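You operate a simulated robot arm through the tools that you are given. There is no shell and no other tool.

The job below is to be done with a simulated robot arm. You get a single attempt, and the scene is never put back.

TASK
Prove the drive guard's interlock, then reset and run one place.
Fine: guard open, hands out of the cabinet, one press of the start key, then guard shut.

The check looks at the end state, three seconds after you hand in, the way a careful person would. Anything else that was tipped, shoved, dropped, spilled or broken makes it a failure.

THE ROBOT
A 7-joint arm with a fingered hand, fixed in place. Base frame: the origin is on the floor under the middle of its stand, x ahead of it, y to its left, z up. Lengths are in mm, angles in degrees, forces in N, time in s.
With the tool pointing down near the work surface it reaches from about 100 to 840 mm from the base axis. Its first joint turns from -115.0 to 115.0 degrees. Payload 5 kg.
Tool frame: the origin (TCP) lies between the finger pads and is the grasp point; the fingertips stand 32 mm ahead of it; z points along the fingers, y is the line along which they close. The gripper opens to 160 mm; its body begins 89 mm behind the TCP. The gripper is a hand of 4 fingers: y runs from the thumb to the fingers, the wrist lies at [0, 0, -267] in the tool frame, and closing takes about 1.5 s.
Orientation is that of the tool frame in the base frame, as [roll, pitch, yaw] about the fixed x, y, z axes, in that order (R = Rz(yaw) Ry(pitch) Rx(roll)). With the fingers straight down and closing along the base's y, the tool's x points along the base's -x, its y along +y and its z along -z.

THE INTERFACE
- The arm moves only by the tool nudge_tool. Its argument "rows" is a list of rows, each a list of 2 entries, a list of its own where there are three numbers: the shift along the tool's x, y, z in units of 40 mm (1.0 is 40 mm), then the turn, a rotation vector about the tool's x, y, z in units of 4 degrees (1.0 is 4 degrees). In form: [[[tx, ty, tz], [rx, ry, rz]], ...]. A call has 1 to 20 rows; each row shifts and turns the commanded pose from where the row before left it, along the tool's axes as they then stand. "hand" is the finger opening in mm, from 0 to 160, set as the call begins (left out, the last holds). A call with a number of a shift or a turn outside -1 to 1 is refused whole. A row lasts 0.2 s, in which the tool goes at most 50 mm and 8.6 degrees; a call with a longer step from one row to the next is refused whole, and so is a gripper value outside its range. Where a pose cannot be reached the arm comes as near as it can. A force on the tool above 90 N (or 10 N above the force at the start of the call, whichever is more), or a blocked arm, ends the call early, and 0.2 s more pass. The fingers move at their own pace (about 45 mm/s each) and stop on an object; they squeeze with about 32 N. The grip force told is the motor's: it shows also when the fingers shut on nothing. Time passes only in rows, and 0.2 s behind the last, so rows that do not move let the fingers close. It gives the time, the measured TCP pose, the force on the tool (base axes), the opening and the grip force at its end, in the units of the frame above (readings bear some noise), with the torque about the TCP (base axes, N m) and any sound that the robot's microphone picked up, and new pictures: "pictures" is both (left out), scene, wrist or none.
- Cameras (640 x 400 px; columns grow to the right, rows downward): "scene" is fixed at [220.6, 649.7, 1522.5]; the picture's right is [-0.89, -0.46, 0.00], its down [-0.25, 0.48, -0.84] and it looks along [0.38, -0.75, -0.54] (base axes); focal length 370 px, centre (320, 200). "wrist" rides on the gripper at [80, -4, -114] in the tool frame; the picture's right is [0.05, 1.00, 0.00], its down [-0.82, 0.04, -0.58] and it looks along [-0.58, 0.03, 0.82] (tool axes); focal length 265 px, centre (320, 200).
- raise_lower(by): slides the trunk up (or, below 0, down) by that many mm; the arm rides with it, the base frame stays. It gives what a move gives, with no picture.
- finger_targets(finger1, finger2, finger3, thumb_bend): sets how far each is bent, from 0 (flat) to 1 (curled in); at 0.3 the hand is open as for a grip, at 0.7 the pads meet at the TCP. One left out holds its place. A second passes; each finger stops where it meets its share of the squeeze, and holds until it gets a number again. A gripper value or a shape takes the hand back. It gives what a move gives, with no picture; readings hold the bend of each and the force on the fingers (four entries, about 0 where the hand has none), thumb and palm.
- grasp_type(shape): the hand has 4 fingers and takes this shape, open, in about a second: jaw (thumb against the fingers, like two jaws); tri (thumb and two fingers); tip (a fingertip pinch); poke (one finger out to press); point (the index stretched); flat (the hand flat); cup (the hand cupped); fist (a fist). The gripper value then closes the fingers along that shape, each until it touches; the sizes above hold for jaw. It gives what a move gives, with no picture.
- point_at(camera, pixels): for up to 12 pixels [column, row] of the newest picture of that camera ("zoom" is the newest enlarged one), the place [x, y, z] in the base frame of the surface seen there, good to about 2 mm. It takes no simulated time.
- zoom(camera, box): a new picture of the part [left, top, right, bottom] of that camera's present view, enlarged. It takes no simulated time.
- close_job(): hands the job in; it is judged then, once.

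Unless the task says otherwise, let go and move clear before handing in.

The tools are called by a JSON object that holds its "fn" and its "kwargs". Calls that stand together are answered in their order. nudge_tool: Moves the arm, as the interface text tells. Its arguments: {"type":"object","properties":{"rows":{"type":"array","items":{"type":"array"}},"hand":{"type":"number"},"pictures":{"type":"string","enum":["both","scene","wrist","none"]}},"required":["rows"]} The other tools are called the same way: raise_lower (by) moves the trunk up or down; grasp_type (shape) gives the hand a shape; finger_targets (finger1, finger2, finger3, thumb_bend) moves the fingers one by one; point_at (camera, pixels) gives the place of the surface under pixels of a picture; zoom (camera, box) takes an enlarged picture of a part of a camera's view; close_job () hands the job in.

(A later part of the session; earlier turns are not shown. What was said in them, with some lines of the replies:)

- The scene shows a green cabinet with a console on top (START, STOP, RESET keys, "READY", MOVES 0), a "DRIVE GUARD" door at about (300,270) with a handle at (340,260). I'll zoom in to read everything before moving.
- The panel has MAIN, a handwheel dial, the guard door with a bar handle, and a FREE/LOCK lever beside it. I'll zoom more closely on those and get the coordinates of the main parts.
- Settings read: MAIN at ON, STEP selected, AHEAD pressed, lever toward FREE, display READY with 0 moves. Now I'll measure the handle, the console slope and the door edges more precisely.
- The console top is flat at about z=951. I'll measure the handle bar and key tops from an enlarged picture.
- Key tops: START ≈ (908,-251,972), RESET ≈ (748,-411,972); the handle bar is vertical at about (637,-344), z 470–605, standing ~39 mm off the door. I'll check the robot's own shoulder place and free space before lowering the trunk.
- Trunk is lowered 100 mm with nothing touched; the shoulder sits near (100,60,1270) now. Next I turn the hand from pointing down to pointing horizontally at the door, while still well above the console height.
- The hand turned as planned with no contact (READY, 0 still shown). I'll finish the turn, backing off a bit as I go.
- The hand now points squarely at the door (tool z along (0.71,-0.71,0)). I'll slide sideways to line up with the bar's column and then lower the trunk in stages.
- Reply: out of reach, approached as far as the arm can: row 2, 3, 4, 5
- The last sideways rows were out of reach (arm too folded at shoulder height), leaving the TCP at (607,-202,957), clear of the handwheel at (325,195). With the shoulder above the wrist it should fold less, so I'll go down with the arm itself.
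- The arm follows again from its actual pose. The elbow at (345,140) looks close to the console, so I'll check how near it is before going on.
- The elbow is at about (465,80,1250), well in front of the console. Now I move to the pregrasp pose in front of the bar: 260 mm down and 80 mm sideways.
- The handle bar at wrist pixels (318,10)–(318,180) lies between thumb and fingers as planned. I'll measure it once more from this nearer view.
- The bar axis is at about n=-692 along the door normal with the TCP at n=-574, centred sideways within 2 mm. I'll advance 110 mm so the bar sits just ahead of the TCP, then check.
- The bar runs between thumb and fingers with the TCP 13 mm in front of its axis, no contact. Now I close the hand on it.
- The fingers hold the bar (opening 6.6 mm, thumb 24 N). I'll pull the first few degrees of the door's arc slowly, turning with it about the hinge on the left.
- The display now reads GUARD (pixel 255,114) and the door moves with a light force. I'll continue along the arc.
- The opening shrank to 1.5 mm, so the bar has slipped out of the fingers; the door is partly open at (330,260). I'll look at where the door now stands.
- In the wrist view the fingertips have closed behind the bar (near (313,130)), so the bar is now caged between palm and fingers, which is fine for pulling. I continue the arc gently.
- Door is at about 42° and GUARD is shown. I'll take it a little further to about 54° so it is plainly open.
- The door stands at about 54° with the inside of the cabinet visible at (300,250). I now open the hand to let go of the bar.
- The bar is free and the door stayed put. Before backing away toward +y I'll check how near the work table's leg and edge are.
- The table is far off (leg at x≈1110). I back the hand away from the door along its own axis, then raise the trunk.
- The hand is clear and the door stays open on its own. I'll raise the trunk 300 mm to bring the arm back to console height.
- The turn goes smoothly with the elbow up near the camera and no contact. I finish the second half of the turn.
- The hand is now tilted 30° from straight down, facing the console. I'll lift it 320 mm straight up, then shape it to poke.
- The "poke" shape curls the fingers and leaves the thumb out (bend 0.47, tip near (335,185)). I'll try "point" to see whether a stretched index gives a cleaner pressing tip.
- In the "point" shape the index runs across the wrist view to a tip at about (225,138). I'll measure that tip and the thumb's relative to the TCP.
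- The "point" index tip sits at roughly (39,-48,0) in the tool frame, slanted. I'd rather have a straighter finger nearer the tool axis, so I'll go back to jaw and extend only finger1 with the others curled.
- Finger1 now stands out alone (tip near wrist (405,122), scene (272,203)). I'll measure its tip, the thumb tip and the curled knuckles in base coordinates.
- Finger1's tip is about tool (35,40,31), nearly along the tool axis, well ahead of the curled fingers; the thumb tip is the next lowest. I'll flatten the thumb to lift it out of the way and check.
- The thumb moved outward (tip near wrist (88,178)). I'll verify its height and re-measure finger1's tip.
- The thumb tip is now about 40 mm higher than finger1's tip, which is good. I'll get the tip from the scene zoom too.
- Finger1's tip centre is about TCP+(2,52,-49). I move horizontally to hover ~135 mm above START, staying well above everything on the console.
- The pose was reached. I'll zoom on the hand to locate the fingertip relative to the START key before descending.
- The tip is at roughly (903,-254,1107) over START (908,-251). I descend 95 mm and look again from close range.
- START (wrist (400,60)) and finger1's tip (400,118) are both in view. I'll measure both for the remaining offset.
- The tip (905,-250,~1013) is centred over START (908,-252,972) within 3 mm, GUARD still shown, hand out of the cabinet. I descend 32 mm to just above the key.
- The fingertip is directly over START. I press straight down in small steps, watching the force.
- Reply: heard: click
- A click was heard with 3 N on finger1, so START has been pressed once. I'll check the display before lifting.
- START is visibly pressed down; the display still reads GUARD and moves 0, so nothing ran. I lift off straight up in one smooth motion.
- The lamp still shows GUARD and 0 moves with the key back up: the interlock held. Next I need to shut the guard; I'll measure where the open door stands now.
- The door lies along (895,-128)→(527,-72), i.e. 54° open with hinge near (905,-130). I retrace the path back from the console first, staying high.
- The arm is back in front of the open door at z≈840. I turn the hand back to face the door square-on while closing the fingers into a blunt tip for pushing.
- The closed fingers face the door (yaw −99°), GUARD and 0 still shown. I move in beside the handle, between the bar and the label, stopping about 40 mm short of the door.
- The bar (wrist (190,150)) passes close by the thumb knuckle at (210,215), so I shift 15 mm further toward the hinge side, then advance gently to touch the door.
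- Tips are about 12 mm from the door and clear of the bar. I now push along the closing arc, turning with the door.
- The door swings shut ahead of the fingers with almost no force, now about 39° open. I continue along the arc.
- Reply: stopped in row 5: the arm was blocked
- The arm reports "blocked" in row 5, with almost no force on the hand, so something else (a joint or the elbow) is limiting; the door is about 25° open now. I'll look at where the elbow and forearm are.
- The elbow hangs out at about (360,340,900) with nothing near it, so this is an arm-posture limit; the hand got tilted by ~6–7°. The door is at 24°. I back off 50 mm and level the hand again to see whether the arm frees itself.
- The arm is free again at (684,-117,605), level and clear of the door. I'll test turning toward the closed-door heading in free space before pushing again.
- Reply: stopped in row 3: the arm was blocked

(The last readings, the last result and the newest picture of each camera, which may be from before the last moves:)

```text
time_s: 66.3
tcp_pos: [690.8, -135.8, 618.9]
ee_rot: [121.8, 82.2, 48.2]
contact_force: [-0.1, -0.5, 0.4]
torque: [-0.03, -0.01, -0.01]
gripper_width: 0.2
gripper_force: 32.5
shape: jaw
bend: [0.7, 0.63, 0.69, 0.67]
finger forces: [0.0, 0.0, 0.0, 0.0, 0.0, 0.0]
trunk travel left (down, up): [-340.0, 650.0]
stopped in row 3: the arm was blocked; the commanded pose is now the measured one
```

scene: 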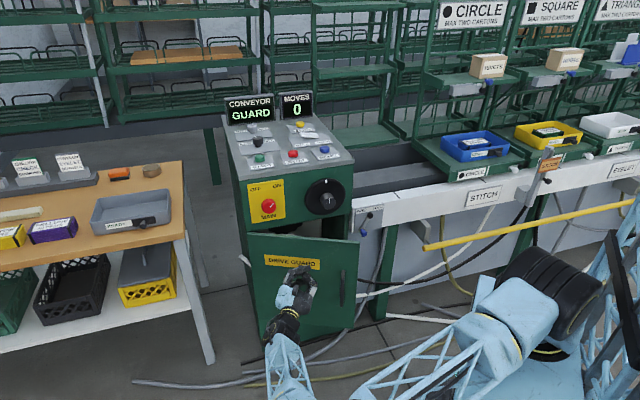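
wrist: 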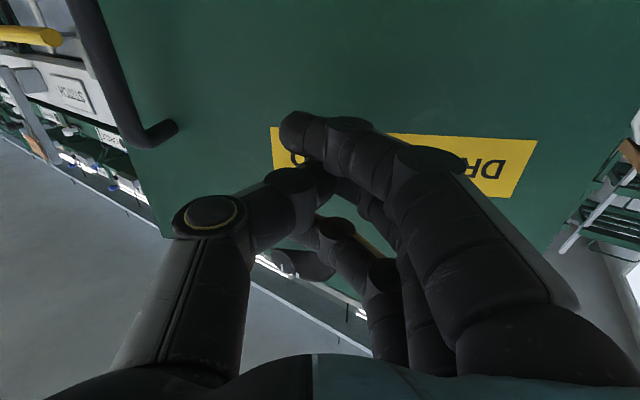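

Turning toward −45° is what blocks the arm, not translation. The fingertips are ~35 mm from the door, so I'll keep this heading (about −74°) and simply translate to push the door shut obliquely.

{"fn": "nudge_tool", "kwargs": {"rows": [[[0, 0.035, 0.43], [0, 0, 0]], [[0, 0.035, 0.43], [0, 0, 0]], [[0, 0.1, 0.36], [0, 0, 0]]], "pictures": "both"}}

```text
time_s: 67.1
tcp_pos: [715.7, -168.7, 623.1]
ee_rot: [123.8, 80.7, 50.2]
contact_force: [-0.1, -0.4, 0.2]
torque: [0.02, -0.01, -0.01]
gripper_width: 0.0
gripper_force: 32.1
shape: jaw
bend: [0.7, 0.62, 0.69, 0.67]
finger forces: [0.0, 0.0, 0.0, 0.0, 0.1, 0.0]
trunk travel left (down, up): [-340.0, 650.0]
```

scene: 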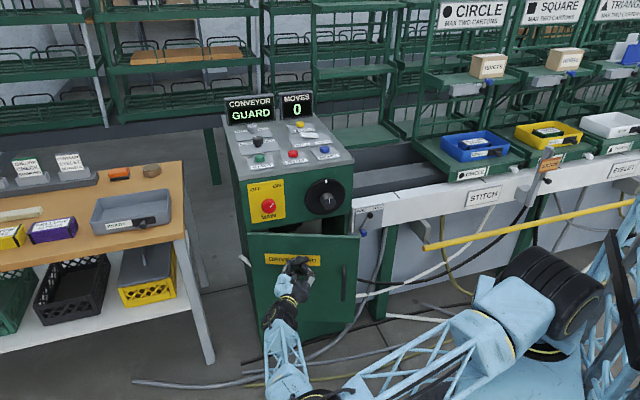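
wrist: 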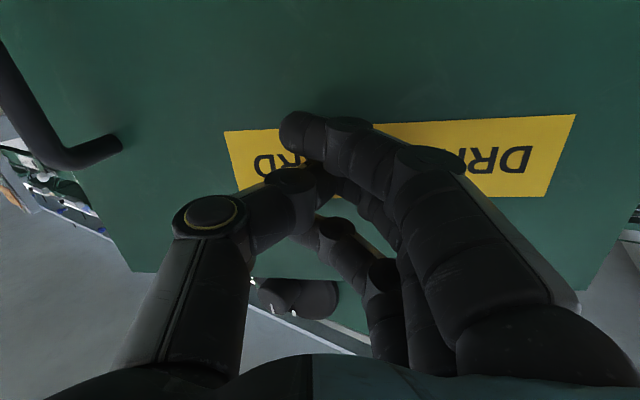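

Translation works; the tips are now at the door's surface (on the label, wrist (300,150)). I continue pushing in small steps.

{"fn": "nudge_tool", "kwargs": {"rows": [[[0, 0.1, 0.36], [0, 0, 0]], [[0, 0.1, 0.36], [0, 0, 0]], [[0, 0.1, 0.36], [0, 0, 0]]], "pictures": "both"}}

```text
time_s: 67.9
tcp_pos: [743.3, -200.1, 625.3]
ee_rot: [123.7, 79.7, 50.2]
contact_force: [0.0, 0.1, -0.9]
torque: [0.0, 0.02, 0.05]
gripper_width: 0.0
gripper_force: 31.6
shape: jaw
bend: [0.7, 0.62, 0.69, 0.67]
finger forces: [0.0, 0.1, 0.0, 0.0, 0.1, 0.0]
trunk travel left (down, up): [-340.0, 650.0]
```

scene: 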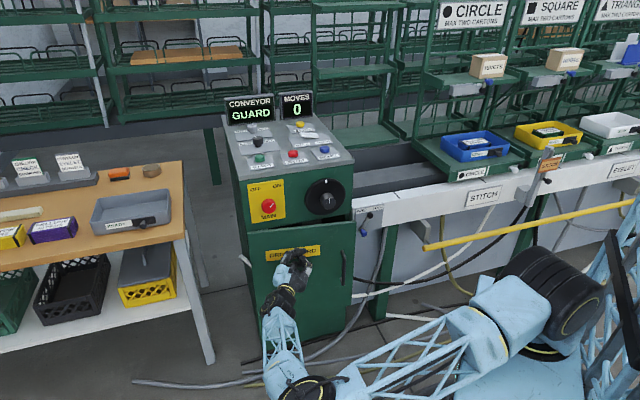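
wrist: 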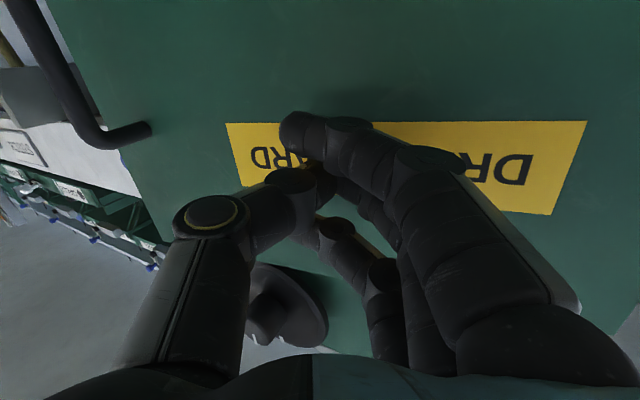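

The door is almost shut (top edge at scene (352,225)), still with no noticeable force. I continue along the door's inward direction.

{"fn": "nudge_tool", "kwargs": {"rows": [[[0, 0.15, 0.28], [0, 0, 0]], [[0, 0.15, 0.28], [0, 0, 0]], [[0, 0.1, 0.2], [0, 0, 0]]], "pictures": "both"}}

```text
time_s: 68.7
tcp_pos: [769.3, -220.1, 626.7]
ee_rot: [122.7, 79.7, 49.6]
contact_force: [-36.0, 46.1, 12.1]
torque: [-0.26, -0.25, 0.25]
gripper_width: 0.1
gripper_force: 32.3
shape: jaw
bend: [0.7, 0.68, 0.69, 0.68]
finger forces: [0.1, 104.8, 0.0, 0.0, 0.0, 0.1]
trunk travel left (down, up): [-340.0, 650.0]
```

scene: 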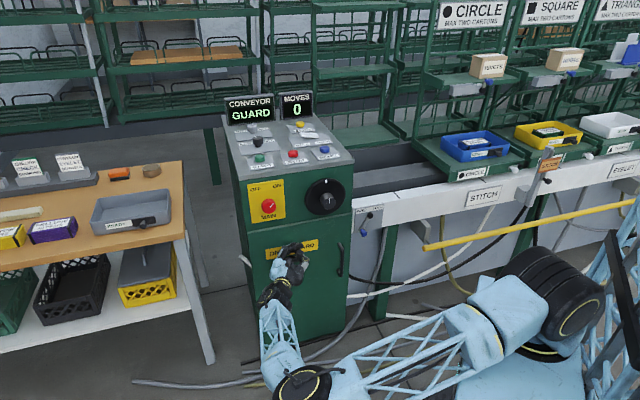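
wrist: 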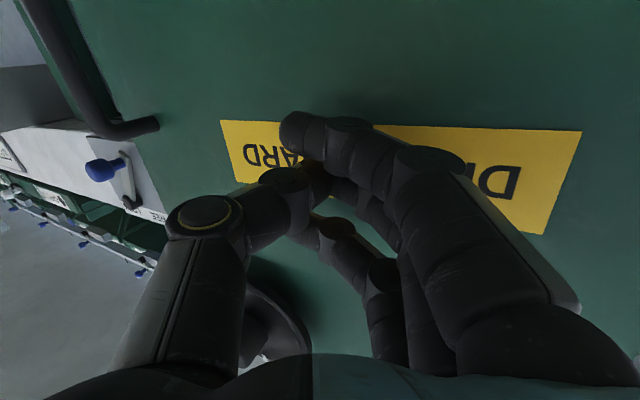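

The door is shut against its frame: force rose to ~60 N. I back off right away and check whether the door stays fully closed.

{"fn": "nudge_tool", "kwargs": {"rows": [[[0, -0.1, -0.2], [0, 0, 0]], [[0, -0.2, -0.5], [0, 0, 0]], [[0, 0, -0.8], [0, 0, 0]], [[0, 0, -0.8], [0, 0, 0]]], "pictures": "both"}}

{"fn": "zoom", "kwargs": {"camera": "scene", "box": [220, 85, 380, 350]}}

{"fn": "point_at", "kwargs": {"camera": "scene", "pixels": [[252, 240], [300, 232], [345, 225], [348, 240], [348, 300], [340, 330], [255, 300], [330, 280]]}}

```text
time_s: 69.9
tcp_pos: [707.7, -220.7, 630.4]
ee_rot: [121.1, 80.8, 41.4]
contact_force: [1.0, -0.3, 0.6]
torque: [0.03, -0.02, 0.01]
gripper_width: 0.0
gripper_force: 32.1
shape: jaw
bend: [0.7, 0.63, 0.69, 0.68]
finger forces: [0.0, 0.0, 0.0, 0.0, 0.1, 0.0]
trunk travel left (down, up): [-340.0, 650.0]
stopped in row 4: the arm was blocked; the commanded pose is now the measured one
```

scene: 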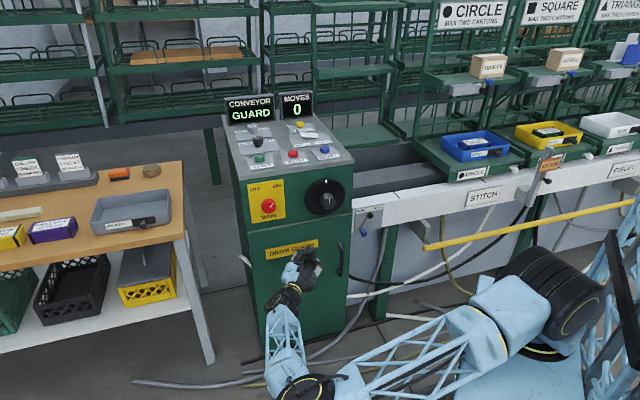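
wrist: 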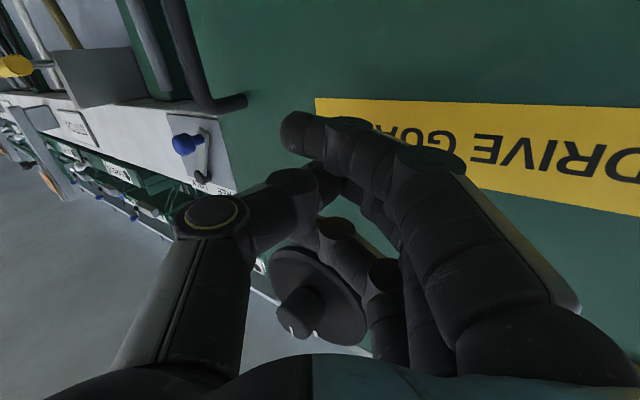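

```text
1.51 times, centred on (300, 218) of scene
```

zoom: 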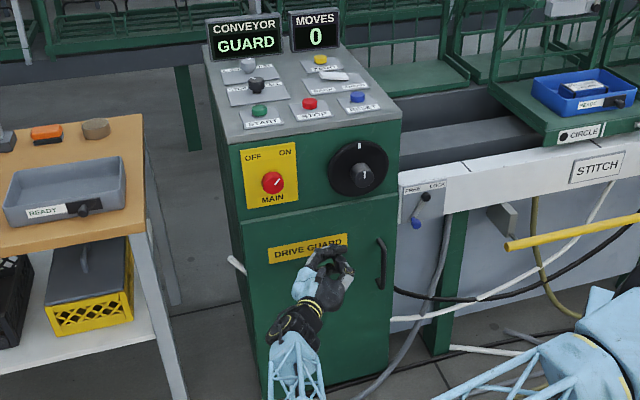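

```text
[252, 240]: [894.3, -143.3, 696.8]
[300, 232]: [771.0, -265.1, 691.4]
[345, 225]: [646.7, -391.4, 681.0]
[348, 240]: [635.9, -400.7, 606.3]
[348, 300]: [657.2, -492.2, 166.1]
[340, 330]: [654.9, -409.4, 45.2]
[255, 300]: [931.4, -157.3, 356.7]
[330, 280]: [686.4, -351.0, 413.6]
```

The door surface is back at n=-733 along its whole width, so the guard is fully shut; GUARD stays latched awaiting reset, moves 0. The arm's posture is near a limit (row 4 blocked), so I'll look at its links before unwinding.

{"fn": "point_at", "kwargs": {"camera": "scene", "pixels": [[305, 388], [290, 375], [285, 340], [283, 297], [300, 265], [350, 385], [440, 345], [485, 330], [530, 310], [560, 290], [540, 370], [500, 385]]}}

{"fn": "zoom", "kwargs": {"camera": "scene", "box": [240, 240, 500, 400]}}

```text
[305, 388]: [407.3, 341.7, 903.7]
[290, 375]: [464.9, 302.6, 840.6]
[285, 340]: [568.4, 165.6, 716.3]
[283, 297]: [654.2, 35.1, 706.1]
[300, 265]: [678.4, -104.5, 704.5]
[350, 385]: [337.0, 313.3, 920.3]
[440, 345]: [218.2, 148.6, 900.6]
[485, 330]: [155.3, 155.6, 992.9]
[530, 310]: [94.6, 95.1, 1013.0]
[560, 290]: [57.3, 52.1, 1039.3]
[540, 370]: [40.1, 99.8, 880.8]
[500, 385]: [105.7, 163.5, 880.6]
```

```text
2.46 times, centred on (370, 320) of scene
```

zoom: 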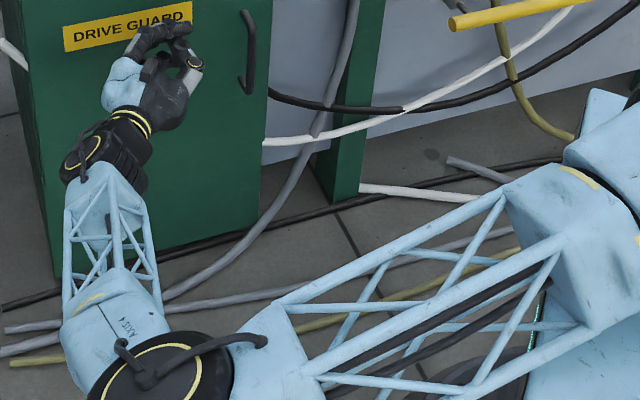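

The elbow is swung out sideways at about (395,300,870), which is why wrist turns run into limits. I'll back straight away from the door in small steps and see how it responds.

{"fn": "nudge_tool", "kwargs": {"rows": [[[0, -0.15, -0.4], [0, 0, 0]], [[0, -0.15, -0.4], [0, 0, 0]], [[0, -0.15, -0.4], [0, 0, 0]]], "pictures": "scene"}}

```text
time_s: 70.7
tcp_pos: [679.1, -181.1, 632.3]
ee_rot: [121.5, 80.5, 41.0]
contact_force: [0.2, -1.0, -1.0]
torque: [-0.02, 0.02, 0.0]
gripper_width: 0.0
gripper_force: 31.5
shape: jaw
bend: [0.7, 0.63, 0.69, 0.68]
finger forces: [0.0, 0.1, 0.1, 0.0, 0.1, 0.0]
trunk travel left (down, up): [-340.0, 650.0]
```

scene: 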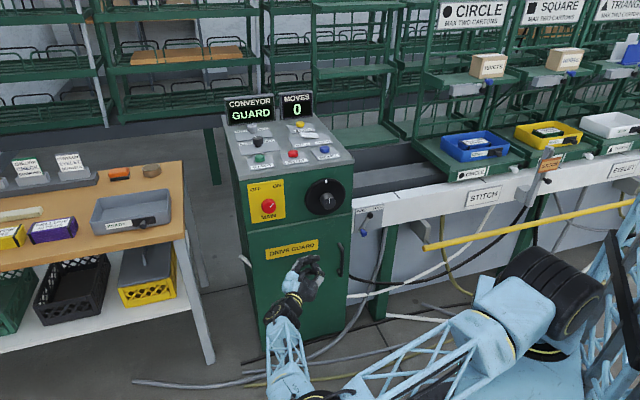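

It retreats smoothly now. I continue backing away to get clear of the door and cabinet.

{"fn": "nudge_tool", "kwargs": {"rows": [[[0, -0.1, -0.7], [0, 0, 0]], [[0, -0.1, -0.8], [0, 0, 0]], [[0, -0.1, -0.8], [0, 0, 0]], [[0, -0.1, -0.8], [0, 0, 0]], [[0, -0.1, -0.8], [0, 0, 0]], [[0, -0.1, -0.8], [0, 0, 0]]], "pictures": "scene"}}

```text
time_s: 72.1
tcp_pos: [622.3, 5.1, 643.2]
ee_rot: [120.9, 81.0, 41.2]
contact_force: [-0.5, 0.7, 0.1]
torque: [0.0, 0.02, -0.03]
gripper_width: 0.1
gripper_force: 31.8
shape: jaw
bend: [0.7, 0.63, 0.69, 0.68]
finger forces: [0.0, 0.0, 0.1, 0.0, 0.0, 0.1]
trunk travel left (down, up): [-340.0, 650.0]
```

scene: 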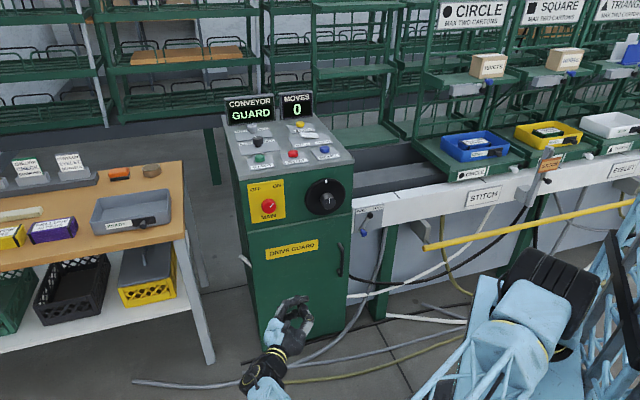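

The hand is clear at (622,5,643). I raise the trunk and turn the hand back to the pressing orientation.

{"fn": "raise_lower", "kwargs": {"by": 285}}

{"fn": "nudge_tool", "kwargs": {"rows": [[[0, 0, 0], [-0.8275, 0.835, -0.656]], [[0, 0, 0], [-0.8275, 0.835, -0.656]], [[0, 0, 0], [-0.8275, 0.835, -0.656]], [[0, 0, 0], [-0.8275, 0.835, -0.656]], [[0, 0, 0], [-0.8275, 0.835, -0.656]], [[0, 0, 0], [-0.8275, 0.835, -0.656]], [[0, 0, 0], [-0.8275, 0.835, -0.656]], [[0, 0, 0], [-0.8275, 0.835, -0.656]]], "pictures": "scene"}}

```text
time_s: 75.0
tcp_pos: [621.4, 4.3, 928.1]
ee_rot: [120.8, 81.0, 41.1]
contact_force: [-0.3, -0.4, -0.1]
torque: [0.0, -0.04, -0.02]
gripper_width: 0.0
gripper_force: 31.8
shape: jaw
bend: [0.7, 0.63, 0.69, 0.68]
finger forces: [0.0, 0.0, 0.0, 0.0, 0.0, 0.0]
trunk travel left (down, up): [-625.0, 365.0]
```

```text
time_s: 76.8
tcp_pos: [623.4, 5.4, 929.4]
ee_rot: [-171.9, 58.5, 138.3]
contact_force: [-0.9, 0.1, -0.1]
torque: [-0.04, -0.02, -0.04]
gripper_width: 0.0
gripper_force: 31.8
shape: jaw
bend: [0.7, 0.63, 0.69, 0.68]
finger forces: [0.0, 0.0, 0.0, 0.1, 0.1, 0.0]
trunk travel left (down, up): [-625.0, 365.0]
```

scene: 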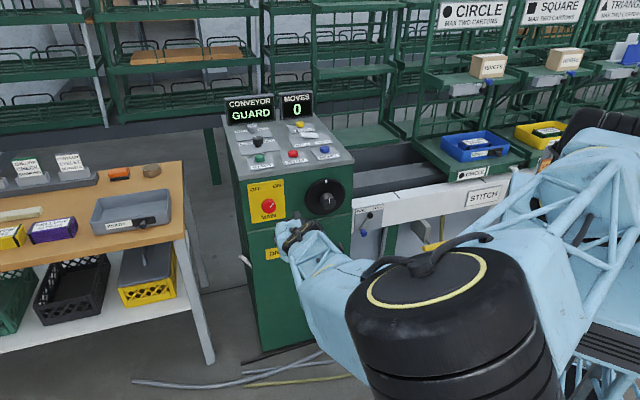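

The turn continues freely, hand well in front of the panel. I finish it and lift.

{"fn": "nudge_tool", "kwargs": {"rows": [[[0, 0, 0], [-0.8275, 0.835, -0.656]], [[0, 0, 0], [-0.8275, 0.835, -0.656]], [[0, 0, 0], [-0.8275, 0.835, -0.656]], [[0, 0, 0], [-0.8275, 0.835, -0.656]], [[0, 0, 0], [-0.8275, 0.835, -0.656]], [[0, 0, 0], [-0.8275, 0.835, -0.656]], [[0, 0, 0], [-0.8275, 0.835, -0.656]], [[0, 0, 0], [-0.8275, 0.835, -0.656]]], "pictures": "scene"}}

```text
time_s: 78.6
tcp_pos: [623.2, 3.2, 927.9]
ee_rot: [180.0, 30.0, 164.5]
contact_force: [-0.3, -0.1, -0.6]
torque: [0.02, -0.02, 0.01]
gripper_width: 0.0
gripper_force: 31.8
shape: jaw
bend: [0.7, 0.63, 0.69, 0.68]
finger forces: [0.1, 0.0, 0.1, 0.0, 0.1, 0.1]
trunk travel left (down, up): [-625.0, 365.0]
```

scene: 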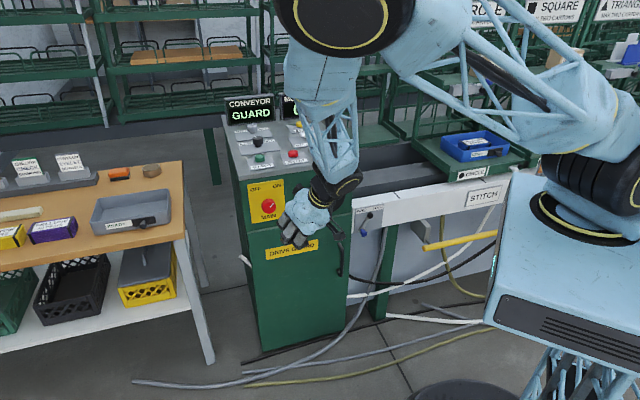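

Orientation is back to the tested pressing pose. I lift straight up 230 mm and set the single extended finger as before.

{"fn": "nudge_tool", "kwargs": {"rows": [[[-0.48, 0, -0.83], [0, 0, 0]], [[-0.48, 0, -0.83], [0, 0, 0]], [[-0.48, 0, -0.83], [0, 0, 0]], [[-0.48, 0, -0.83], [0, 0, 0]], [[-0.48, 0, -0.83], [0, 0, 0]], [[-0.48, 0, -0.83], [0, 0, 0]]], "pictures": "none"}}

{"fn": "grasp_type", "kwargs": {"shape": "jaw"}}

{"fn": "finger_targets", "kwargs": {"finger1": 0.5, "finger2": 1.0, "finger3": 1.0, "thumb_bend": 0.0}}

{"fn": "nudge_tool", "kwargs": {"rows": [[[0, 0, 0], [0, 0, 0]]], "pictures": "both"}}

```text
time_s: 80.0
tcp_pos: [622.0, 4.6, 1159.7]
ee_rot: [180.0, 30.1, 164.4]
contact_force: [-0.4, 0.7, 0.5]
torque: [0.01, -0.03, -0.04]
gripper_width: 0.0
gripper_force: 31.7
shape: jaw
bend: [0.7, 0.63, 0.69, 0.68]
finger forces: [0.1, 0.1, 0.0, 0.0, 0.0, 0.1]
trunk travel left (down, up): [-625.0, 365.0]
```

```text
time_s: 80.9
tcp_pos: [621.2, 5.8, 1158.0]
ee_rot: [180.0, 30.2, 164.4]
contact_force: [0.4, -0.1, 0.0]
torque: [0.03, 0.01, -0.02]
gripper_width: 160.1
gripper_force: 0.0
shape: jaw
bend: [0.3, 0.3, 0.3, 0.3]
finger forces: [0.1, 0.0, 0.1, 0.0, 0.1, 0.1]
trunk travel left (down, up): [-625.0, 365.0]
```

```text
time_s: 81.9
tcp_pos: [622.2, 5.0, 1159.2]
ee_rot: [179.7, 30.1, 164.4]
contact_force: [0.6, 0.1, 0.8]
torque: [0.0, -0.01, 0.04]
gripper_width: 151.8
gripper_force: 0.1
shape: fingers
bend: [0.5, 1.0, 1.0, 0.0]
finger forces: [0.0, 0.1, 0.0, 0.0, 0.0, 0.0]
trunk travel left (down, up): [-625.0, 365.0]
```

```text
time_s: 82.3
tcp_pos: [621.8, 4.8, 1158.5]
ee_rot: [180.0, 30.2, 164.4]
contact_force: [-0.2, -1.2, 0.0]
torque: [0.0, 0.03, -0.04]
gripper_width: 152.1
gripper_force: 0.1
shape: fingers
bend: [0.5, 1.0, 1.0, 0.0]
finger forces: [0.0, 0.0, 0.1, 0.0, 0.0, 0.1]
trunk travel left (down, up): [-625.0, 365.0]
```

scene: 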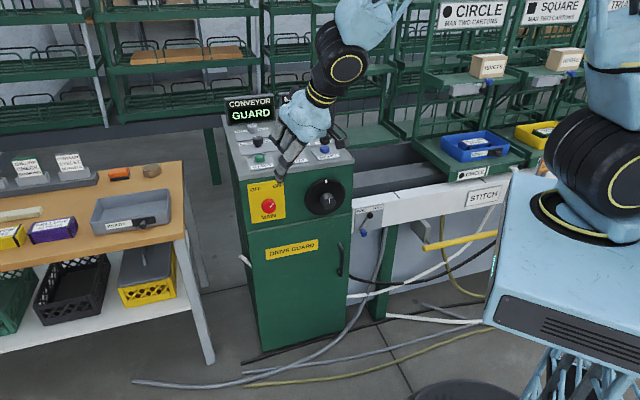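
wrist: 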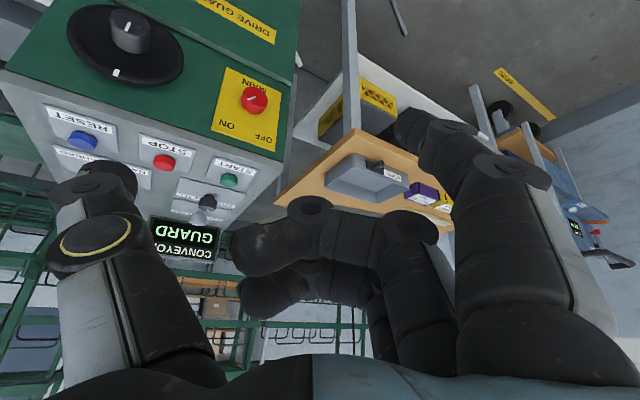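

Finger set as before. I'll check what stands to the right of RESET where the thumb will hang over before moving there.

{"fn": "point_at", "kwargs": {"camera": "scene", "pixels": [[360, 135], [335, 128], [395, 150], [425, 155], [418, 90], [440, 130], [355, 95], [380, 175], [410, 40], [365, 60], [350, 150], [400, 110]]}}

{"fn": "point_at", "kwargs": {"camera": "wrist", "pixels": [[400, 118], [405, 112], [82, 138], [164, 160], [230, 179], [85, 172]]}}

```text
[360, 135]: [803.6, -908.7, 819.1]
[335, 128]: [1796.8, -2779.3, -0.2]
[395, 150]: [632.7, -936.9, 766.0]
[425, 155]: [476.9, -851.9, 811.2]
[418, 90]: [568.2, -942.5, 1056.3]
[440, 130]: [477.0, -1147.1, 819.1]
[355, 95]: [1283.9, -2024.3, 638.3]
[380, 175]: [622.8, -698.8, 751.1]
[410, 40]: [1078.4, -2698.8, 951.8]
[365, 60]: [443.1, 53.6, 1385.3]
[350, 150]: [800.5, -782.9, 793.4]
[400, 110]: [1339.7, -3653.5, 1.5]
```

```text
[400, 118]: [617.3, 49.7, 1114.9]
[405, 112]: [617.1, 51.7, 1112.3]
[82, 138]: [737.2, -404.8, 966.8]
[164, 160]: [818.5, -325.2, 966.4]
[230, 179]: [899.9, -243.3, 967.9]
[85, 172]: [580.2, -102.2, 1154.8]
```

The racks are all at y<-850, so the space beyond RESET is free. I move to hover above RESET (748,-411).

{"fn": "nudge_tool", "kwargs": {"rows": [[[-0.4167, -0.8035, 0.2412], [0, 0, 0]], [[-0.4167, -0.8035, 0.2412], [0, 0, 0]], [[-0.4167, -0.8035, 0.2412], [0, 0, 0]], [[-0.4167, -0.8035, 0.2412], [0, 0, 0]], [[-0.4167, -0.8035, 0.2412], [0, 0, 0]], [[-0.4167, -0.8035, 0.2412], [0, 0, 0]], [[-0.4167, -0.8035, 0.2412], [0, 0, 0]], [[-0.4167, -0.8035, 0.2412], [0, 0, 0]], [[-0.4167, -0.8035, 0.2412], [0, 0, 0]], [[-0.4167, -0.8035, 0.2412], [0, 0, 0]], [[-0.4167, -0.8035, 0.2412], [0, 0, 0]], [[-0.4167, -0.8035, 0.2412], [0, 0, 0]], [[-0.4167, -0.8035, 0.2412], [0, 0, 0]]], "pictures": "both"}}

```text
time_s: 85.1
tcp_pos: [753.1, -465.3, 1158.4]
ee_rot: [179.9, 30.0, 164.3]
contact_force: [-0.6, 0.4, -0.5]
torque: [-0.01, 0.0, 0.03]
gripper_width: 151.7
gripper_force: 0.0
shape: fingers
bend: [0.5, 1.0, 1.0, 0.0]
finger forces: [0.0, 0.0, 0.1, 0.1, 0.0, 0.0]
trunk travel left (down, up): [-625.0, 365.0]
```

scene: 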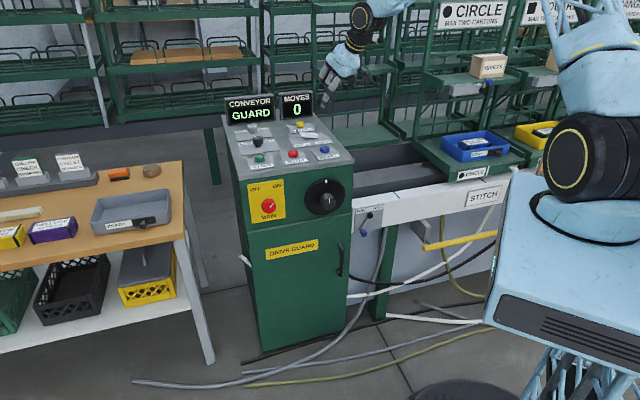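
wrist: 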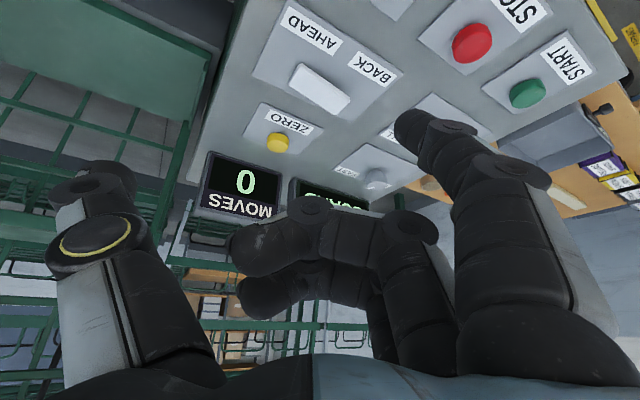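

GUARD still lit, door shut, hand over RESET. I descend 98 mm and check alignment.

{"fn": "nudge_tool", "kwargs": {"rows": [[[0.44, 0.02, 0.69], [0, 0, 0]], [[0.41, 0, 0.71], [0, 0, 0]], [[0.41, 0, 0.71], [0, 0, 0]]], "pictures": "both"}}

{"fn": "zoom", "kwargs": {"camera": "scene", "box": [280, 85, 380, 175]}}

```text
time_s: 85.9
tcp_pos: [752.1, -464.5, 1058.8]
ee_rot: [179.9, 30.0, 164.4]
contact_force: [0.4, 0.1, -0.6]
torque: [0.01, -0.01, -0.03]
gripper_width: 151.6
gripper_force: 0.1
shape: fingers
bend: [0.5, 1.0, 1.0, 0.0]
finger forces: [0.0, 0.0, 0.1, 0.0, 0.0, 0.0]
trunk travel left (down, up): [-625.0, 365.0]
```

scene: 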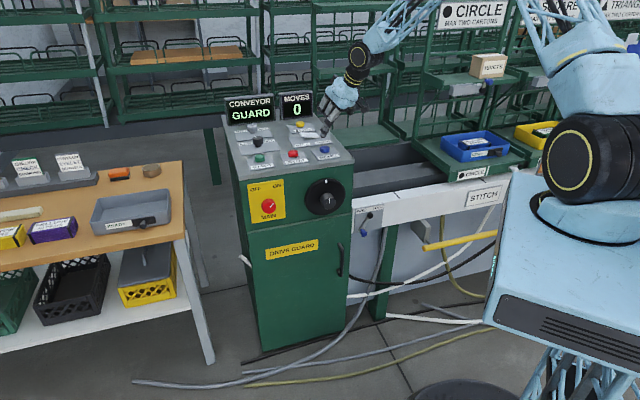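
wrist: 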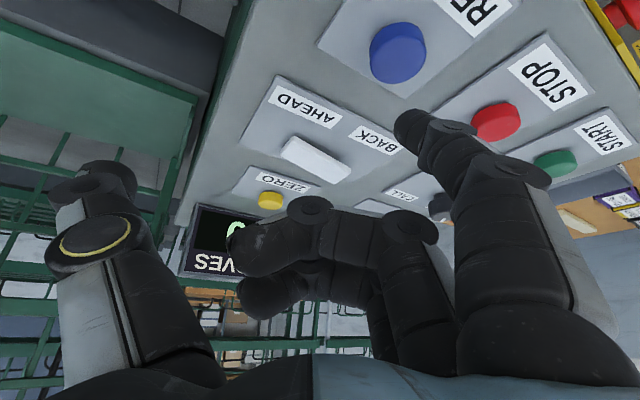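

```text
4.44 times, centred on (330, 130) of scene
```

zoom: 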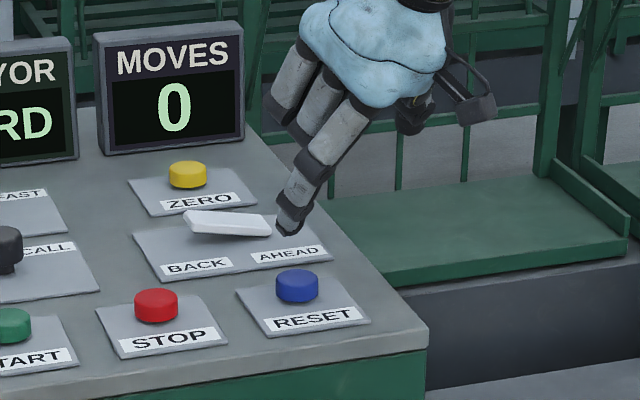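

{"fn": "point_at", "kwargs": {"camera": "zoom", "pixels": [[287, 230], [280, 225], [296, 225], [297, 278], [283, 280], [312, 277], [230, 222]]}}

{"fn": "point_at", "kwargs": {"camera": "wrist", "pixels": [[398, 52], [380, 52], [416, 50], [400, 118], [405, 112], [315, 158], [350, 175]]}}

```text
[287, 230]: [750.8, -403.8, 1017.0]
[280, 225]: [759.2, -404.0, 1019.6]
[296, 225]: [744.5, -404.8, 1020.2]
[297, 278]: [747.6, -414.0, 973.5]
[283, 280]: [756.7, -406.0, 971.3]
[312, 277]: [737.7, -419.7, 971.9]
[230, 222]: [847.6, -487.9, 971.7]
```

```text
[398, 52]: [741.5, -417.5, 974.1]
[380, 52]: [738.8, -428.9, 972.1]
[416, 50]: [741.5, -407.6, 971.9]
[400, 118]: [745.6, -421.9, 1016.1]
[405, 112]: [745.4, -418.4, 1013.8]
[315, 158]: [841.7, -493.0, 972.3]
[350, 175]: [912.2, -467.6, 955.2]
```

The tip (748,-412) is right over RESET (748,-413). I descend to just above the key and press with small steps.

{"fn": "nudge_tool", "kwargs": {"rows": [[[0.2, 0, 0.346], [0, 0, 0]], [[0.18, 0, 0.312], [0, 0, 0]]], "pictures": "none"}}

{"fn": "nudge_tool", "kwargs": {"rows": [[[0.0375, 0, 0.065], [0, 0, 0]], [[0.0375, 0, 0.065], [0, 0, 0]], [[0.0375, 0, 0.065], [0, 0, 0]]], "pictures": "scene"}}

```text
time_s: 86.5
tcp_pos: [752.1, -464.8, 1029.0]
ee_rot: [179.9, 30.0, 164.3]
contact_force: [0.8, 0.8, -0.3]
torque: [0.01, -0.01, -0.02]
gripper_width: 151.9
gripper_force: 0.0
shape: fingers
bend: [0.5, 1.0, 1.0, 0.0]
finger forces: [0.1, 0.1, 0.0, 0.1, 0.0, 0.0]
trunk travel left (down, up): [-625.0, 365.0]
```

```text
time_s: 87.3
tcp_pos: [751.4, -463.1, 1021.7]
ee_rot: [179.9, 30.2, 164.5]
contact_force: [0.0, -0.3, 2.7]
torque: [0.13, -0.06, -0.04]
gripper_width: 152.0
gripper_force: 1.1
shape: fingers
bend: [0.5, 1.0, 1.0, 0.0]
finger forces: [2.4, 0.1, 0.0, 0.0, 0.1, 0.0]
trunk travel left (down, up): [-625.0, 365.0]
heard: click
```

scene: 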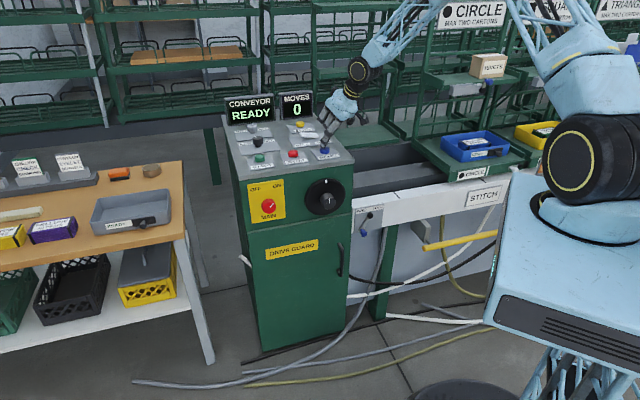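

RESET clicked and the display changed to READY with moves 0. I lift off and move over to START.

{"fn": "nudge_tool", "kwargs": {"rows": [[[-0.4, 0, -0.69], [0, 0, 0]], [[-0.45, 0, -0.78], [0, 0, 0]], [[-0.3, 0, -0.52], [0, 0, 0]]], "pictures": "scene"}}

{"fn": "zoom", "kwargs": {"camera": "scene", "box": [215, 85, 355, 185]}}

```text
time_s: 88.1
tcp_pos: [749.1, -463.1, 1114.2]
ee_rot: [179.8, 29.9, 164.4]
contact_force: [-0.2, 0.3, 0.2]
torque: [0.0, 0.03, -0.01]
gripper_width: 151.4
gripper_force: 0.0
shape: fingers
bend: [0.5, 1.0, 1.0, 0.0]
finger forces: [0.0, 0.1, 0.0, 0.0, 0.0, 0.0]
trunk travel left (down, up): [-625.0, 365.0]
```

scene: 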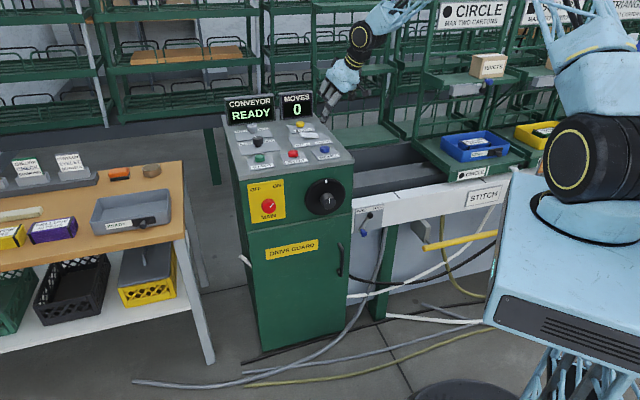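

```text
4.00 times, centred on (285, 135) of scene
```

zoom: 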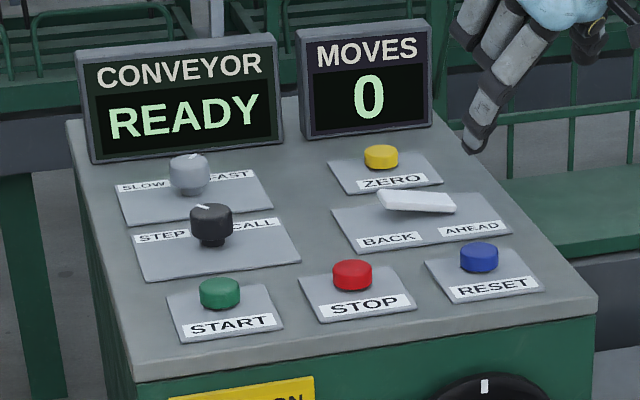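

READY, 0 moves, all keys at rest. I move across to START at a safe height.

{"fn": "nudge_tool", "kwargs": {"rows": [[[-0.4, 0.8225, 0.2304], [0, 0, 0]], [[-0.4, 0.8225, 0.2304], [0, 0, 0]], [[-0.4, 0.8225, 0.2304], [0, 0, 0]], [[-0.4, 0.8225, 0.2304], [0, 0, 0]], [[-0.4, 0.8225, 0.2304], [0, 0, 0]], [[-0.4, 0.8225, 0.2304], [0, 0, 0]], [[0.35, 0, 0.606], [0, 0, 0]], [[0.35, 0, 0.606], [0, 0, 0]]], "pictures": "both"}}

{"fn": "point_at", "kwargs": {"camera": "wrist", "pixels": [[398, 55], [380, 55], [418, 55], [400, 118], [405, 112]]}}

{"fn": "zoom", "kwargs": {"camera": "scene", "box": [225, 90, 305, 175]}}

```text
time_s: 89.9
tcp_pos: [910.8, -302.4, 1055.4]
ee_rot: [180.0, 30.1, 164.4]
contact_force: [0.0, -0.1, -0.9]
torque: [-0.03, 0.0, 0.0]
gripper_width: 151.7
gripper_force: 0.1
shape: fingers
bend: [0.5, 1.0, 1.0, 0.0]
finger forces: [0.1, 0.1, 0.1, 0.1, 0.1, 0.0]
trunk travel left (down, up): [-625.0, 365.0]
```

scene: 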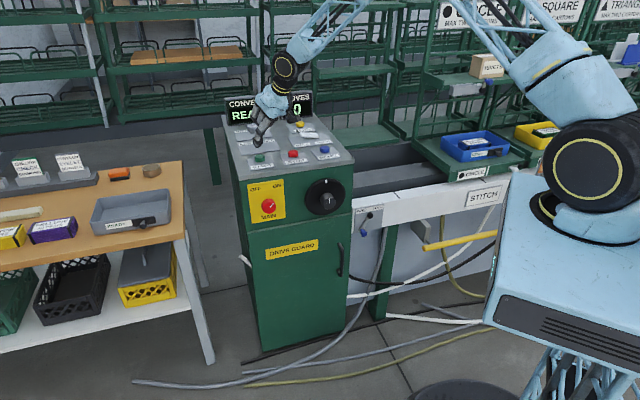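
wrist: 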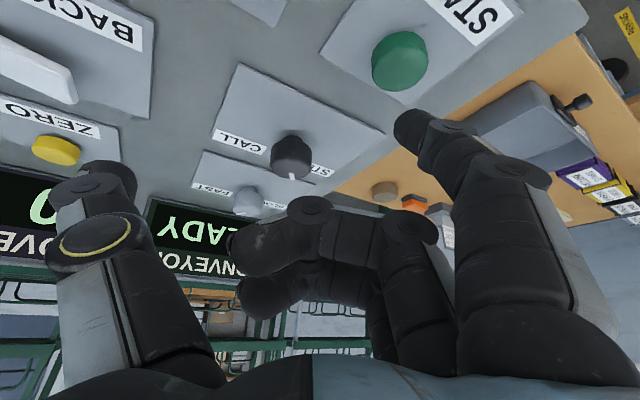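

```text
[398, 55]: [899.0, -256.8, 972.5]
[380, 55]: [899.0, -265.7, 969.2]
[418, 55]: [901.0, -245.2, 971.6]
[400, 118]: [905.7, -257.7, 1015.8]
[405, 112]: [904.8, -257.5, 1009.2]
```

```text
4.71 times, centred on (265, 132) of scene
```

zoom: 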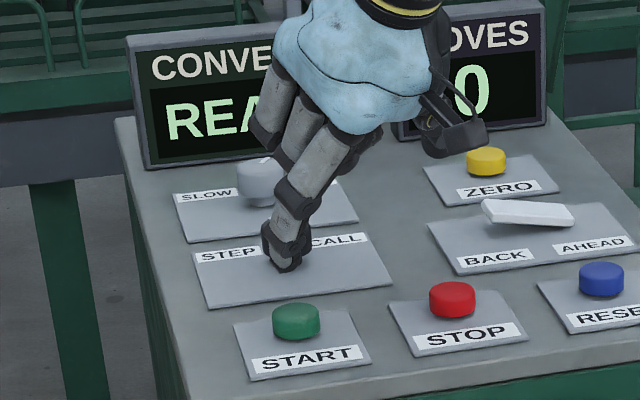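

Aligned over START again (tip ≈ (907,-251)), READY shown. I descend and press START once.

{"fn": "nudge_tool", "kwargs": {"rows": [[[0.17, 0, 0.294], [0, 0, 0]], [[0.16, 0, 0.277], [0, 0, 0]]], "pictures": "none"}}

{"fn": "nudge_tool", "kwargs": {"rows": [[[0.0375, 0, 0.065], [0, 0, 0]], [[0.0375, 0, 0.065], [0, 0, 0]], [[0.0375, 0, 0.065], [0, 0, 0]]], "pictures": "scene"}}

```text
time_s: 90.5
tcp_pos: [910.5, -303.5, 1029.3]
ee_rot: [179.9, 30.0, 164.4]
contact_force: [0.2, -0.9, -0.5]
torque: [0.05, 0.02, 0.03]
gripper_width: 151.8
gripper_force: 0.1
shape: fingers
bend: [0.5, 1.0, 1.0, 0.0]
finger forces: [0.0, 0.0, 0.0, 0.0, 0.1, 0.0]
trunk travel left (down, up): [-625.0, 365.0]
```

```text
time_s: 91.3
tcp_pos: [909.7, -303.4, 1021.5]
ee_rot: [180.0, 30.1, 164.4]
contact_force: [0.5, 0.4, 2.1]
torque: [0.14, -0.04, -0.01]
gripper_width: 151.7
gripper_force: 1.1
shape: fingers
bend: [0.5, 1.0, 1.0, 0.0]
finger forces: [2.2, 0.0, 0.0, 0.0, 0.0, 0.1]
trunk travel left (down, up): [-625.0, 365.0]
heard: click
```

scene: 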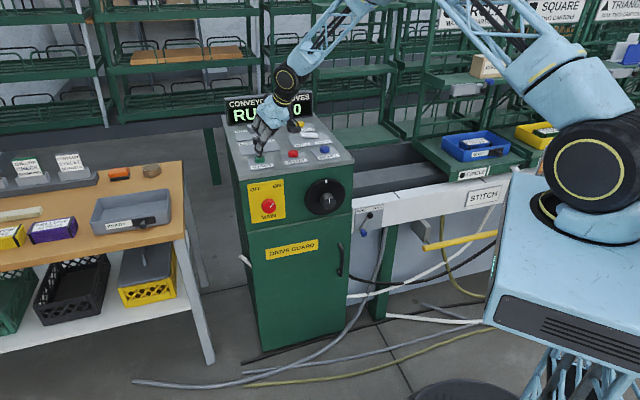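

START clicked and the display shows RUN; the racks are starting to move. I lift off promptly and watch the run.

{"fn": "nudge_tool", "kwargs": {"rows": [[[-0.4, 0, -0.69], [0, 0, 0]], [[-0.45, 0, -0.78], [0, 0, 0]], [[-0.45, 0, -0.78], [0, 0, 0]], [[-0.45, 0, -0.78], [0, 0, 0]]], "pictures": "scene"}}

```text
time_s: 92.3
tcp_pos: [910.5, -302.1, 1162.5]
ee_rot: [179.9, 30.1, 164.4]
contact_force: [-0.1, 0.7, 0.3]
torque: [0.01, 0.01, -0.02]
gripper_width: 151.7
gripper_force: 0.1
shape: fingers
bend: [0.5, 1.0, 1.0, 0.0]
finger forces: [0.1, 0.1, 0.0, 0.1, 0.1, 0.1]
trunk travel left (down, up): [-625.0, 365.0]
```

scene: 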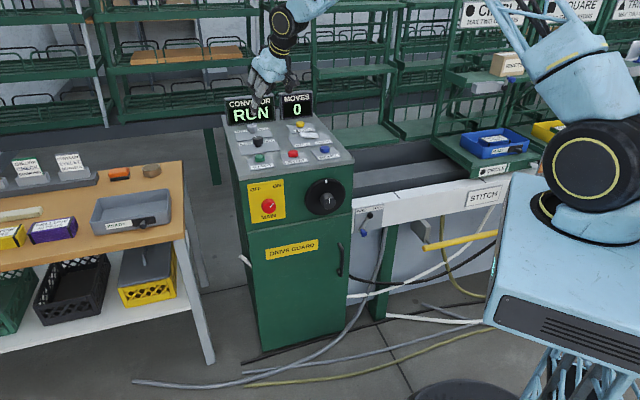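

RUN with the racks moving along; everything on them is riding steadily. I wait with the arm still until it stops.

{"fn": "nudge_tool", "kwargs": {"rows": [[[0, 0, 0], [0, 0, 0]], [[0, 0, 0], [0, 0, 0]], [[0, 0, 0], [0, 0, 0]], [[0, 0, 0], [0, 0, 0]], [[0, 0, 0], [0, 0, 0]], [[0, 0, 0], [0, 0, 0]], [[0, 0, 0], [0, 0, 0]], [[0, 0, 0], [0, 0, 0]], [[0, 0, 0], [0, 0, 0]], [[0, 0, 0], [0, 0, 0]], [[0, 0, 0], [0, 0, 0]], [[0, 0, 0], [0, 0, 0]], [[0, 0, 0], [0, 0, 0]], [[0, 0, 0], [0, 0, 0]], [[0, 0, 0], [0, 0, 0]]], "pictures": "scene"}}

```text
time_s: 95.5
tcp_pos: [912.0, -304.2, 1162.1]
ee_rot: [180.0, 30.1, 164.4]
contact_force: [0.0, -1.1, 0.1]
torque: [-0.01, -0.01, -0.02]
gripper_width: 151.8
gripper_force: 0.1
shape: fingers
bend: [0.5, 1.0, 1.0, 0.0]
finger forces: [0.0, 0.0, 0.0, 0.0, 0.1, 0.0]
trunk travel left (down, up): [-625.0, 365.0]
```

scene: 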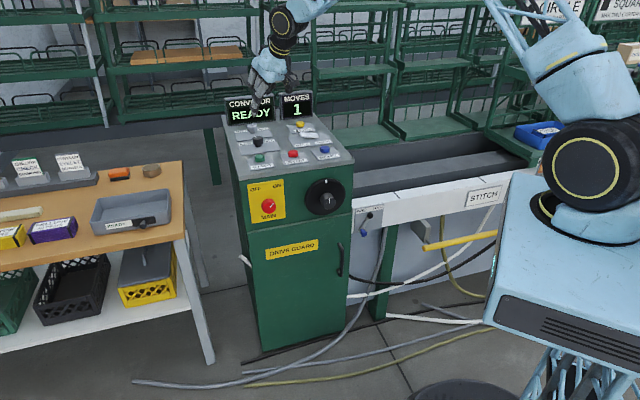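

The display reads READY with MOVES 1: exactly one place was run. I move the hand clear of the console and check everything once more.

{"fn": "nudge_tool", "kwargs": {"rows": [[[0.6756, 0.5875, -0.3904], [0, 0, 0]], [[0.6756, 0.5875, -0.3904], [0, 0, 0]], [[0.6756, 0.5875, -0.3904], [0, 0, 0]], [[0.6756, 0.5875, -0.3904], [0, 0, 0]], [[0.6756, 0.5875, -0.3904], [0, 0, 0]], [[0.6756, 0.5875, -0.3904], [0, 0, 0]], [[0.6756, 0.5875, -0.3904], [0, 0, 0]], [[0.6756, 0.5875, -0.3904], [0, 0, 0]], [[0.6756, 0.5875, -0.3904], [0, 0, 0]], [[0.6756, 0.5875, -0.3904], [0, 0, 0]], [[0.6756, 0.5875, -0.3904], [0, 0, 0]]], "pictures": "both"}}

{"fn": "zoom", "kwargs": {"camera": "scene", "box": [215, 85, 375, 360]}}

{"fn": "zoom", "kwargs": {"camera": "scene", "box": [400, 0, 640, 220]}}

{"fn": "point_at", "kwargs": {"camera": "scene", "pixels": [[252, 240], [300, 232], [345, 225], [345, 300], [260, 330]]}}

```text
time_s: 97.9
tcp_pos: [648.8, 37.7, 1161.4]
ee_rot: [179.9, 30.1, 164.4]
contact_force: [0.4, 0.2, 0.4]
torque: [0.01, -0.01, -0.01]
gripper_width: 151.7
gripper_force: 0.1
shape: fingers
bend: [0.5, 1.0, 1.0, 0.0]
finger forces: [0.0, 0.0, 0.0, 0.0, 0.0, 0.0]
trunk travel left (down, up): [-625.0, 365.0]
```

scene: 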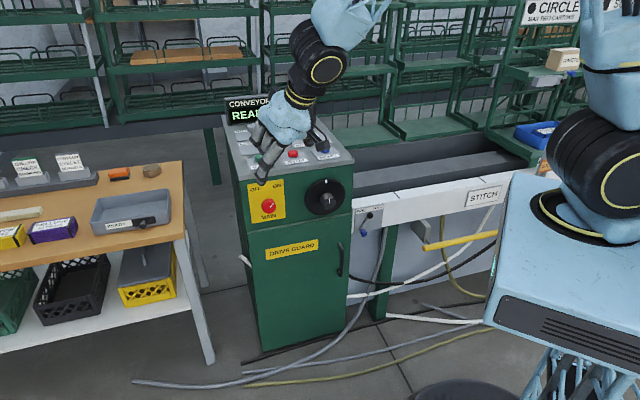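
wrist: 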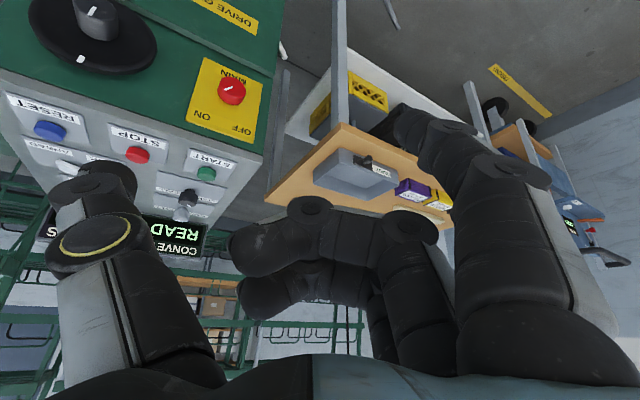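

```text
1.45 times, centred on (295, 222) of scene
```

zoom: 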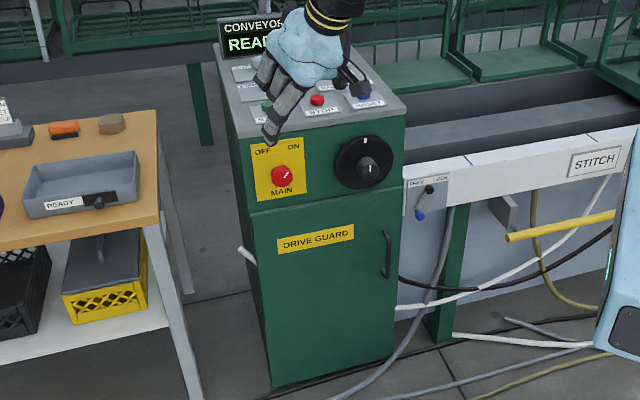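

```text
1.82 times, centred on (520, 110) of scene
```

zoom: 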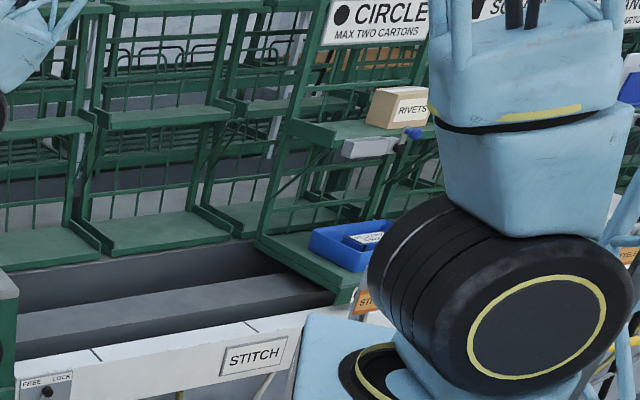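

```text
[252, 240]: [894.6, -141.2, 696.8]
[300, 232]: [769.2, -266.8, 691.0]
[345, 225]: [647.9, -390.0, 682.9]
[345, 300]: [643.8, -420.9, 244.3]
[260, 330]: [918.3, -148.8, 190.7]
```

The guard is flush (surface at n≈-733 across its width), the display reads READY after one move, the carton and blue bin sit undisturbed on their rack, and the hand is clear. I hand the job in.

{"fn": "close_job", "kwargs": {}}

```text
The job is handed in.
```

The guard's interlock held, and the conveyor then ran exactly one place. The job is handed in.

- **Interlock test:** I opened the drive guard to about 54° and the display changed from READY to GUARD. With the hand out of the cabinet, I pressed START once. The key clicked, but nothing ran: the display stayed on GUARD with MOVES 0.
- **Guard shut:** I pushed the door fully closed. The final push reached about 60 N against the frame before I backed off, and the door measured flush afterwards. GUARD stayed lit until the reset.
- **Reset and run:** One press of RESET brought READY back. One press of START showed RUN, then READY with MOVES 1.

The carton and blue bin I could see on the moved rack rode along without shifting. The arm covers part of that view, so I could not see every rack after the run. I left all other settings (MAIN, STEP, AHEAD, speed and the FREE/LOCK lever) as they were, and the hand is clear of the console.
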